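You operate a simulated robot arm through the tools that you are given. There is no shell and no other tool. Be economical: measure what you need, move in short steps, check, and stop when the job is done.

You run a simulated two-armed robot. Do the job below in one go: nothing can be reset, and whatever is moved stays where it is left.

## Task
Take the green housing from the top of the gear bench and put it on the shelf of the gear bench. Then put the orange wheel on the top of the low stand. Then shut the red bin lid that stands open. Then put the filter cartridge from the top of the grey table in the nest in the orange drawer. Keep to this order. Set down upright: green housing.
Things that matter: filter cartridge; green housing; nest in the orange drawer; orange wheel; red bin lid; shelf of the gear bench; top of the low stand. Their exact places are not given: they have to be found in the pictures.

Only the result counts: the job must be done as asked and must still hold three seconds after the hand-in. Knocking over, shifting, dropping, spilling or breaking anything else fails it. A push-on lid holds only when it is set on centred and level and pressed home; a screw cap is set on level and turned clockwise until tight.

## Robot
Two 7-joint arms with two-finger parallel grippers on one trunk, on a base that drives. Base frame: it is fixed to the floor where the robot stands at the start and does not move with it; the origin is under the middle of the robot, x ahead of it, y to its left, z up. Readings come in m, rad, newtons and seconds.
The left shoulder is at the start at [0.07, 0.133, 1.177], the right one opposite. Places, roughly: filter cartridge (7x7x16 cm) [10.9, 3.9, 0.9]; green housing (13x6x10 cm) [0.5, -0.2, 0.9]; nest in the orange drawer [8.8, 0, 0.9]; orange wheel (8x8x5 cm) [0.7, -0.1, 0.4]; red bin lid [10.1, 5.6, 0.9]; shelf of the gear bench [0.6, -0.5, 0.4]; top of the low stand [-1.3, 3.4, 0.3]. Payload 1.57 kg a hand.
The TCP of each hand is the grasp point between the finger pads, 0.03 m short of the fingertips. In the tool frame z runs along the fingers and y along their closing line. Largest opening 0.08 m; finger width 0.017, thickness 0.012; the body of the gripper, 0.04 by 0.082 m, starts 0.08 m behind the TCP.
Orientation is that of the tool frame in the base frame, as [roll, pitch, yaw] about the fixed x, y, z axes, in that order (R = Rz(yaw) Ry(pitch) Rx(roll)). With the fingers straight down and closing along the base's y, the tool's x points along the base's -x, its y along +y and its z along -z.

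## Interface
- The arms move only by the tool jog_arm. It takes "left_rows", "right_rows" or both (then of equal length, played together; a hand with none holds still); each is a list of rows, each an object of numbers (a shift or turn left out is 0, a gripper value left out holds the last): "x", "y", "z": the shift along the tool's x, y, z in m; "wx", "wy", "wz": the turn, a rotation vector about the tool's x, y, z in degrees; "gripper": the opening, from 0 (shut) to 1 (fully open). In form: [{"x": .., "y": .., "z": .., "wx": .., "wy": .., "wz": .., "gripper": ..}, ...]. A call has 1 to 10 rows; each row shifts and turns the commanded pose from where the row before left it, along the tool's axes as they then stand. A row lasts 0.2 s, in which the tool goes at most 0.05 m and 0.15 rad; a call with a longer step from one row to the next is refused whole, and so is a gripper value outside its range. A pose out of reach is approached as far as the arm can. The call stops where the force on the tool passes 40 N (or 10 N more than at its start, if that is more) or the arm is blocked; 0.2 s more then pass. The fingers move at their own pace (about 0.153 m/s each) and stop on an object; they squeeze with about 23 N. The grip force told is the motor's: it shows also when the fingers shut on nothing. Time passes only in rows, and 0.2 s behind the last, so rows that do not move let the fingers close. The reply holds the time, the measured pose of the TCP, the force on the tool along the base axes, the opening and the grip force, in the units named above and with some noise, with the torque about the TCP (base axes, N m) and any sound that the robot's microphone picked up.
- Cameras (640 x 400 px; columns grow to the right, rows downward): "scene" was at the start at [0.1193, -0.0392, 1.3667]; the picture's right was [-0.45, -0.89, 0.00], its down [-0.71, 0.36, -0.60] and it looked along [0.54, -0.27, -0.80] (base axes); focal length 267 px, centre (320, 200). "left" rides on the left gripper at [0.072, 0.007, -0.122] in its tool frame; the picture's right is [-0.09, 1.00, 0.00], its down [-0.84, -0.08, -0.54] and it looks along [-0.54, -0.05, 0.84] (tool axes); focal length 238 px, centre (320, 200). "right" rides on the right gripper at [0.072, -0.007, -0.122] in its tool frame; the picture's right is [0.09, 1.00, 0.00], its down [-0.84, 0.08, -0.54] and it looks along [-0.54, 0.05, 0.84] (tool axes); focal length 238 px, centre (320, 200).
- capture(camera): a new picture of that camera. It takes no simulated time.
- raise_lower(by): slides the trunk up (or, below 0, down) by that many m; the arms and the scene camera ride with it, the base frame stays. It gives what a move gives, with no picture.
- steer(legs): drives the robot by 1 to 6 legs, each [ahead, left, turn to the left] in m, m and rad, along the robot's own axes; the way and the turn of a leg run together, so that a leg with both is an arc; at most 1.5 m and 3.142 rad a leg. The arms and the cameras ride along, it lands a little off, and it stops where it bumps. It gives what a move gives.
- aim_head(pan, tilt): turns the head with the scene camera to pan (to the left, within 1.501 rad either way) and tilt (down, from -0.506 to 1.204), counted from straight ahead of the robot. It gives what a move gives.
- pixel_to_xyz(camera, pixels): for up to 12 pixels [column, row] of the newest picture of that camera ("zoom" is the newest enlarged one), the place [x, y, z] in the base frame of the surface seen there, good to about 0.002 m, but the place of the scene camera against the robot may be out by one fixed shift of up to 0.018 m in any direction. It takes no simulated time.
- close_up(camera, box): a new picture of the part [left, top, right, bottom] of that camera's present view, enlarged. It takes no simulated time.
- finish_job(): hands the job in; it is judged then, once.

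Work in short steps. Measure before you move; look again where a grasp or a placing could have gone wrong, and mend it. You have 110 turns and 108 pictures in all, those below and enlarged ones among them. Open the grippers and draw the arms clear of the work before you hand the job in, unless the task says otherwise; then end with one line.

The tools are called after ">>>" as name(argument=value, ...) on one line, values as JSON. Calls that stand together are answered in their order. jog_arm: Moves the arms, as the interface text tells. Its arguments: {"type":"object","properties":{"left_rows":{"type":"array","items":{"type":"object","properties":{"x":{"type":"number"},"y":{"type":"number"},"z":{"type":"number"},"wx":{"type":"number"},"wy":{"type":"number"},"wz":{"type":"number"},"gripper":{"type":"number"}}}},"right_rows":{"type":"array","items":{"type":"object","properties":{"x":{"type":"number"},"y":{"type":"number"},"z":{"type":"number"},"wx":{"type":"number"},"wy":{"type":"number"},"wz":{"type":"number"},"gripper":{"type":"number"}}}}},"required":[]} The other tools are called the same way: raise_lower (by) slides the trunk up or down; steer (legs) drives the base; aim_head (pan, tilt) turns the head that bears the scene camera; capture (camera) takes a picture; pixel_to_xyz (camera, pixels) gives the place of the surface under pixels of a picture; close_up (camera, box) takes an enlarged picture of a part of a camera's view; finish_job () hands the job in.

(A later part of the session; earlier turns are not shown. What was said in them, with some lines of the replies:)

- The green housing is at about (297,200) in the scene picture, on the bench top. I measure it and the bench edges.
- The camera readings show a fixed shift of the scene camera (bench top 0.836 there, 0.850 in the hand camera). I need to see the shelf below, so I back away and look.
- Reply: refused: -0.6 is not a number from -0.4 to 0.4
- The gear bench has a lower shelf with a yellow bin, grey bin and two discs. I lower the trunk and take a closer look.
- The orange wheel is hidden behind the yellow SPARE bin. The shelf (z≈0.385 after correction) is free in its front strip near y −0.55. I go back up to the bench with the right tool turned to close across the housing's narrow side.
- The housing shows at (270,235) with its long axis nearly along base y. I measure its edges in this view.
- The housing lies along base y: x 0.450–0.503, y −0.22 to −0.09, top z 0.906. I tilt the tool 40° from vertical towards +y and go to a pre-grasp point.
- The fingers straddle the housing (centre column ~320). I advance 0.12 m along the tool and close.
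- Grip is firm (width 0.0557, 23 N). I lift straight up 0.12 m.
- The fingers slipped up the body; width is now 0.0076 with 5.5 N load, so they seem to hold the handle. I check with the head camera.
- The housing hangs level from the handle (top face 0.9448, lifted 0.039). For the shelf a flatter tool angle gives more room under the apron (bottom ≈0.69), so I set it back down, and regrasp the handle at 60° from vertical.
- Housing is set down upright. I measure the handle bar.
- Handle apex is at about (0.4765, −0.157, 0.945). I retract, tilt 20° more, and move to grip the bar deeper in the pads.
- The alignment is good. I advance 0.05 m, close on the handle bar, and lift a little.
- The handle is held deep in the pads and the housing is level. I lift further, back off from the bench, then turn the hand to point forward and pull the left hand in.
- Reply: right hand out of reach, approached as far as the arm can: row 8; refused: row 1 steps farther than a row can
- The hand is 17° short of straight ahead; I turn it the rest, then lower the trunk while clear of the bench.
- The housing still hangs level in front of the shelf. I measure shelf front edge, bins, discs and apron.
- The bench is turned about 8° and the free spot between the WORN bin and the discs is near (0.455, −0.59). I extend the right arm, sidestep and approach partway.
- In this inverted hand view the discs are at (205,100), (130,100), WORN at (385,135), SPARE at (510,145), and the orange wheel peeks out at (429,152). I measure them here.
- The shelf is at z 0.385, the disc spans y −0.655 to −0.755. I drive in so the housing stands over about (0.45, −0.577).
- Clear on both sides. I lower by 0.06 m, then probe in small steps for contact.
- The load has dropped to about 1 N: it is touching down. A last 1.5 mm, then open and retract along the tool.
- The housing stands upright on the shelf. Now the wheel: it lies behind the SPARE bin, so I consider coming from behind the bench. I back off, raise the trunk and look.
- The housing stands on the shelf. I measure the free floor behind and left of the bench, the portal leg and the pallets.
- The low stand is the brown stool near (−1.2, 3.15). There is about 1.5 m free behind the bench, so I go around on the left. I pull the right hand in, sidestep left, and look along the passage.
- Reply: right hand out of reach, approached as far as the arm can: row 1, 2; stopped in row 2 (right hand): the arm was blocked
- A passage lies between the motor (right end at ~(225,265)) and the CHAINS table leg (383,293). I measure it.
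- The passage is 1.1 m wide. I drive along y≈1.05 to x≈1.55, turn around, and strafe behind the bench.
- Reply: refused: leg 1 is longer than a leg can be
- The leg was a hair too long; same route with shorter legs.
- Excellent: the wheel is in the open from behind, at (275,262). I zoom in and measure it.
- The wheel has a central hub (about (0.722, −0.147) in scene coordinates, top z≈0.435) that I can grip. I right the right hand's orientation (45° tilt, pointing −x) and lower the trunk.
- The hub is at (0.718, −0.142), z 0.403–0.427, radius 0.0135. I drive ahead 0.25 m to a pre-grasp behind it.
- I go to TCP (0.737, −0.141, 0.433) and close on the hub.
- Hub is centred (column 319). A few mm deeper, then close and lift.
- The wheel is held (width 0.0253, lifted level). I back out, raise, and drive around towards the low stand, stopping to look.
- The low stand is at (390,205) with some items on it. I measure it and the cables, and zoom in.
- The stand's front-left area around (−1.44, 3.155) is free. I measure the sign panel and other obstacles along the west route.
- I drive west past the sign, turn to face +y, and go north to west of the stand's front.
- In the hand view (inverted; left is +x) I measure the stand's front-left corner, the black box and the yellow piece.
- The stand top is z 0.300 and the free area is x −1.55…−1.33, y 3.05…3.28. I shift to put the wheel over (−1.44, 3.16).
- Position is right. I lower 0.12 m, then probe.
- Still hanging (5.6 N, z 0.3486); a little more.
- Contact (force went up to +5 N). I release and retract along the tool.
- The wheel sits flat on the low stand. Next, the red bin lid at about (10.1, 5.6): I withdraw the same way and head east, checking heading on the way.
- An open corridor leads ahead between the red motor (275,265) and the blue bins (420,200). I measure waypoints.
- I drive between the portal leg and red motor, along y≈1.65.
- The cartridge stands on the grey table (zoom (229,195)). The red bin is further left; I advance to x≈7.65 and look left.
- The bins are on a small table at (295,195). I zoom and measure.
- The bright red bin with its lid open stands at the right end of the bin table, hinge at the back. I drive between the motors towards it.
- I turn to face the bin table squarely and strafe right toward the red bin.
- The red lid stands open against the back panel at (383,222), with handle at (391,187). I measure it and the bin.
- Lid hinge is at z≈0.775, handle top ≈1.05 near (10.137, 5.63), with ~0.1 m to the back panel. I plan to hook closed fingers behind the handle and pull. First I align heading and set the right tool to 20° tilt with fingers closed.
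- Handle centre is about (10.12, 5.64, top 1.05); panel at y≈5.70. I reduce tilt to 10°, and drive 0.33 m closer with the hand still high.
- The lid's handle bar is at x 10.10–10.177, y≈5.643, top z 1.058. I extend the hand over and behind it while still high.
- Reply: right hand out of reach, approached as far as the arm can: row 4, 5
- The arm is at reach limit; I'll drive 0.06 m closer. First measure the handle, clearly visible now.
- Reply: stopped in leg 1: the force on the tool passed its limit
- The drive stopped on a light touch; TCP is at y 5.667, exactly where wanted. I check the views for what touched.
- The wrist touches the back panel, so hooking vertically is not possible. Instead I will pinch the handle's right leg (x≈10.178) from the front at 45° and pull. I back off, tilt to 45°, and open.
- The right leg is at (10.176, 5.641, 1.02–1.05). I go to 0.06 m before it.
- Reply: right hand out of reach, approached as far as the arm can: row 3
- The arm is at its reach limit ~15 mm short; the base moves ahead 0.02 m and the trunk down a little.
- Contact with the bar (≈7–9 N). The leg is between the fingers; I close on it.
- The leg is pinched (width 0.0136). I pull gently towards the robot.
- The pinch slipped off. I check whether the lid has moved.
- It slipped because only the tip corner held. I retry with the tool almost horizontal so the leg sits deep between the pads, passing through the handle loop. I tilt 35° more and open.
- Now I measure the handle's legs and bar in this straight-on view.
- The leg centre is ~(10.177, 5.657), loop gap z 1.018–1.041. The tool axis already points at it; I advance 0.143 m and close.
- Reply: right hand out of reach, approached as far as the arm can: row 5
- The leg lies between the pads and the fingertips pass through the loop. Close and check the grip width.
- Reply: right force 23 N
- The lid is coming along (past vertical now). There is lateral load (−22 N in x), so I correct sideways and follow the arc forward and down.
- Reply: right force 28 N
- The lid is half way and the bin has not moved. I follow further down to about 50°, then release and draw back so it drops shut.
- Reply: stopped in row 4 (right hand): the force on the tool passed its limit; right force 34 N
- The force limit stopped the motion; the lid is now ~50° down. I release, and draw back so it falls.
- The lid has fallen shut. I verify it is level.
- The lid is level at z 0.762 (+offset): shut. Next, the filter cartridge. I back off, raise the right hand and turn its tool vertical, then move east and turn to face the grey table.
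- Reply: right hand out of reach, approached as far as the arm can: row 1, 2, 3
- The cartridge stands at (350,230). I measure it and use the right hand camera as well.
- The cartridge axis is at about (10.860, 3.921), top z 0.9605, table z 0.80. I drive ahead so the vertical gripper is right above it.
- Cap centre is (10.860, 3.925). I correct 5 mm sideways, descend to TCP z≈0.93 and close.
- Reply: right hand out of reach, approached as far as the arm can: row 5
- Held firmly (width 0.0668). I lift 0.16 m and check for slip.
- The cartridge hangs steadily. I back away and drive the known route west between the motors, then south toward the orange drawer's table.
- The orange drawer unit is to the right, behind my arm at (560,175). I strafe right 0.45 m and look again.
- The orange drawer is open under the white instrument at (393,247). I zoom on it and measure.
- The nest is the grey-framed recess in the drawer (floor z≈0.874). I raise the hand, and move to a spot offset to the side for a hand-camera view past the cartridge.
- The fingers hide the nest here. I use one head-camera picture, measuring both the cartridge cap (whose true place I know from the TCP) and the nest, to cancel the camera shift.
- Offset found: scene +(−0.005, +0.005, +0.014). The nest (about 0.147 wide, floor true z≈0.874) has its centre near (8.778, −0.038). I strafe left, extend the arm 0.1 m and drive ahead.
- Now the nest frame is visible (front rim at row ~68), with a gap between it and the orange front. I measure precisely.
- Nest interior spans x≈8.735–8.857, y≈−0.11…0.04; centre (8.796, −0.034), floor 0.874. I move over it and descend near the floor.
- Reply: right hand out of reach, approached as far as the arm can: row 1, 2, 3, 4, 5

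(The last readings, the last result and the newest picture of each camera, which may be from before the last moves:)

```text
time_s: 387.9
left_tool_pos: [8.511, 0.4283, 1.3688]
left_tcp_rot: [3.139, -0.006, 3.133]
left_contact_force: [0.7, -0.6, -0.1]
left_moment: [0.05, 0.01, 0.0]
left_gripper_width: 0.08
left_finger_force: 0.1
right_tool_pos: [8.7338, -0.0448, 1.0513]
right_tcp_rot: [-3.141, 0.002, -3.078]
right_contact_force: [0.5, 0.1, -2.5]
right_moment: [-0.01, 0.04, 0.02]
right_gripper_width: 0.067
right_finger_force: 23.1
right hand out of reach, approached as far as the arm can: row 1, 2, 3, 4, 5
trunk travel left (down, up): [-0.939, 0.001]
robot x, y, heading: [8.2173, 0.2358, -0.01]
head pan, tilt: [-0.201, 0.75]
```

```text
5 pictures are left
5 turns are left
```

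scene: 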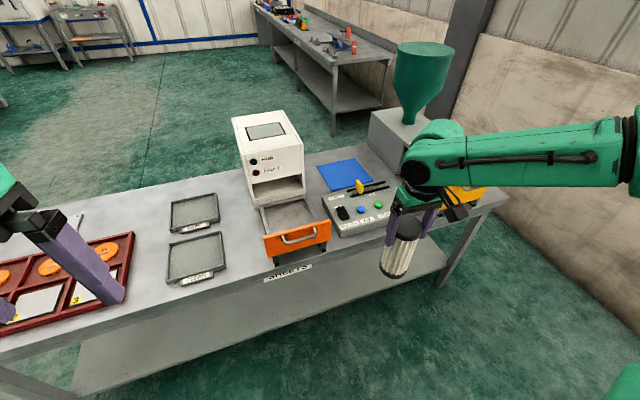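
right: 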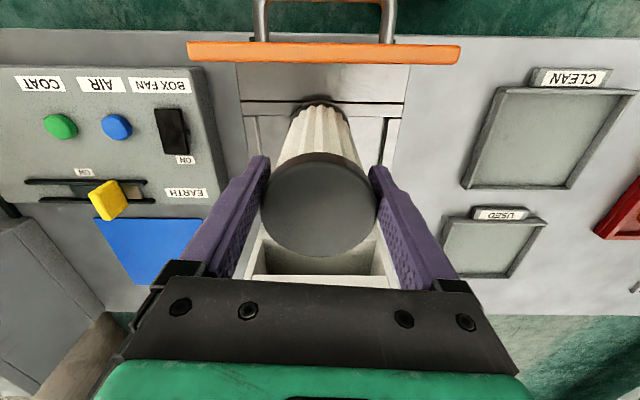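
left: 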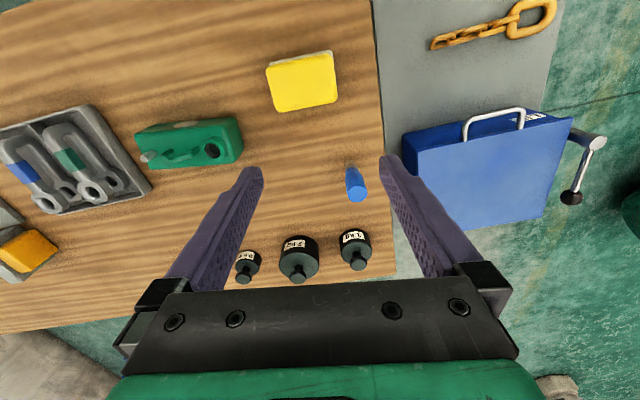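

The arm ran out of reach, so I use the base (0.056 ahead, 0.011 left) and then the trunk to lower to just above the nest floor.

>>> steer(legs=[[0.056, 0.0115, 0]])

>>> raise_lower(by=-0.022)

>>> capture(camera="right")

```text
time_s: 388.8
left_tool_pos: [8.5528, 0.4366, 1.3714]
left_tcp_rot: [3.139, 0.007, 3.132]
left_contact_force: [-2.1, -0.2, 0.5]
left_moment: [0.02, -0.09, 0.04]
left_gripper_width: 0.0799
left_finger_force: 0.1
right_tool_pos: [8.7811, -0.0362, 1.055]
right_tcp_rot: [3.141, 0.012, -3.077]
right_contact_force: [-0.8, -0.7, -2.3]
right_moment: [0.0, -0.03, 0.03]
right_gripper_width: 0.0669
right_finger_force: 23.1
trunk travel left (down, up): [-0.939, 0.001]
robot x, y, heading: [8.2787, 0.2486, -0.01]
head pan, tilt: [-0.201, 0.75]
```

```text
time_s: 389.5
left_tool_pos: [8.5615, 0.4386, 1.3468]
left_tcp_rot: [3.14, 0.0, 3.134]
left_contact_force: [-1.8, -0.4, -0.1]
left_moment: [0.04, -0.04, 0.03]
left_gripper_width: 0.08
left_finger_force: 0.1
right_tool_pos: [8.7868, -0.0341, 1.0299]
right_tcp_rot: [3.141, 0.002, -3.076]
right_contact_force: [-0.1, -0.4, -1.7]
right_moment: [0.0, 0.02, 0.01]
right_gripper_width: 0.0668
right_finger_force: 23.1
trunk travel left (down, up): [-0.917, 0.023]
robot x, y, heading: [8.2734, 0.2464, -0.009]
head pan, tilt: [-0.201, 0.75]
```

```text
4 pictures are left
4 turns are left
```

right: 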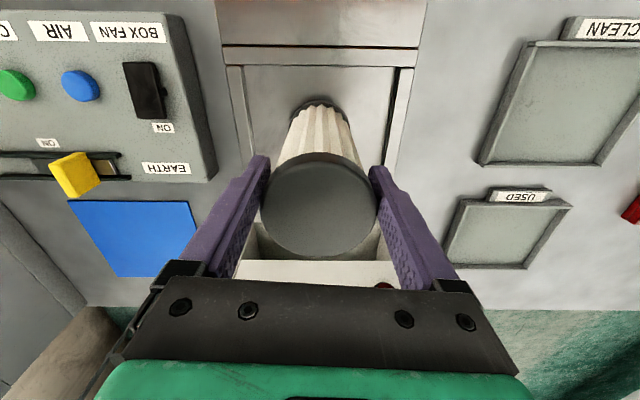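

TCP is (8.787, −0.034, 1.030), cartridge bottom ~1 cm above the nest floor and well inside. I lower the last 9 mm, open, rise straight up, and look.

>>> raise_lower(by=-0.009)

>>> jog_arm(right_rows=[{}, {"gripper": 1}, {}, {}, {"z": -0.015}, {"z": -0.03}, {"z": -0.04}, {"z": -0.04}, {"z": -0.04}])

>>> capture(camera="right")

```text
time_s: 390.1
left_tool_pos: [8.5637, 0.4392, 1.3377]
left_tcp_rot: [-3.142, -0.002, 3.132]
left_contact_force: [-0.2, 0.0, -0.1]
left_moment: [0.01, -0.01, 0.01]
left_gripper_width: 0.08
left_finger_force: 0.0
right_tool_pos: [8.7869, -0.033, 1.0213]
right_tcp_rot: [3.141, 0.001, -3.076]
right_contact_force: [0.4, 0.7, -0.2]
right_moment: [0.08, -0.15, 0.03]
right_gripper_width: 0.067
right_finger_force: 23.4
trunk travel left (down, up): [-0.908, 0.032]
robot x, y, heading: [8.2753, 0.2486, -0.009]
head pan, tilt: [-0.201, 0.75]
```

```text
time_s: 392.1
left_tool_pos: [8.5633, 0.4402, 1.3373]
left_tcp_rot: [3.141, -0.002, 3.133]
left_contact_force: [-0.4, -0.5, 0.1]
left_moment: [0.01, 0.02, -0.03]
left_gripper_width: 0.0801
left_finger_force: 0.1
right_tool_pos: [8.7875, -0.0321, 1.1873]
right_tcp_rot: [-3.141, 0.001, -3.077]
right_contact_force: [0.5, 0.4, 0.4]
right_moment: [0.0, 0.04, 0.01]
right_gripper_width: 0.0799
right_finger_force: 0.1
trunk travel left (down, up): [-0.908, 0.032]
robot x, y, heading: [8.2737, 0.2481, -0.012]
head pan, tilt: [-0.201, 0.75]
```

```text
3 pictures are left
3 turns are left
```

right: 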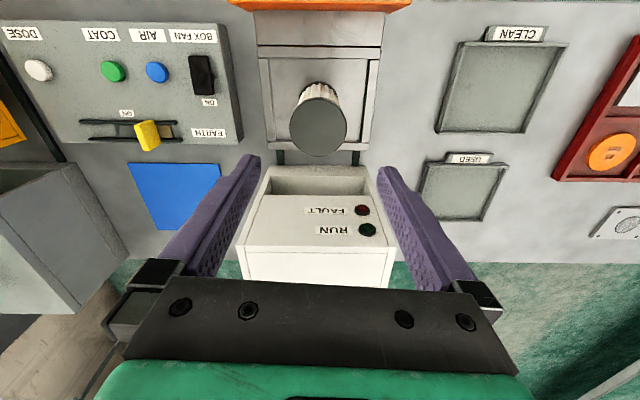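

The cartridge stands upright inside the nest and the touchdown load was gone before release. I back the robot away with both hands clear and take a last look.

>>> steer(legs=[[-0.4, 0, 0]])

>>> capture(camera="scene")

```text
time_s: 394.6
left_tool_pos: [8.172, 0.4436, 1.3373]
left_tcp_rot: [-3.141, -0.005, 3.137]
left_contact_force: [1.1, 0.6, -0.1]
left_moment: [-0.01, 0.03, 0.0]
left_gripper_width: 0.0799
left_finger_force: 0.0
right_tool_pos: [8.3977, -0.0277, 1.1866]
right_tcp_rot: [-3.141, -0.002, -3.073]
right_contact_force: [0.0, -0.1, 0.0]
right_moment: [-0.01, 0.02, 0.01]
right_gripper_width: 0.08
right_finger_force: 0.0
trunk travel left (down, up): [-0.908, 0.032]
robot x, y, heading: [7.8791, 0.2527, -0.007]
head pan, tilt: [-0.201, 0.75]
```

```text
2 pictures are left
2 turns are left
```

scene: 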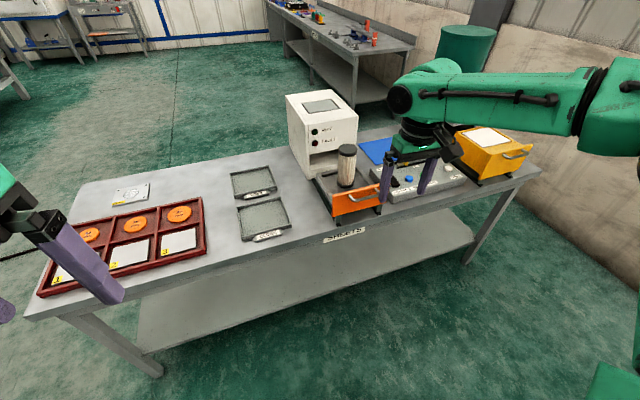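

The cartridge stands in the drawer's nest at (347,165), both grippers are open and the arms are clear. I hand in.

>>> finish_job()

```text
The job is handed in.
```

All four steps are done in the order you gave, and the job is handed in: the green housing stands upright on the gear bench shelf, the orange wheel is on the low stand, the red bin lid is shut, and the filter cartridge is in the orange drawer's nest.
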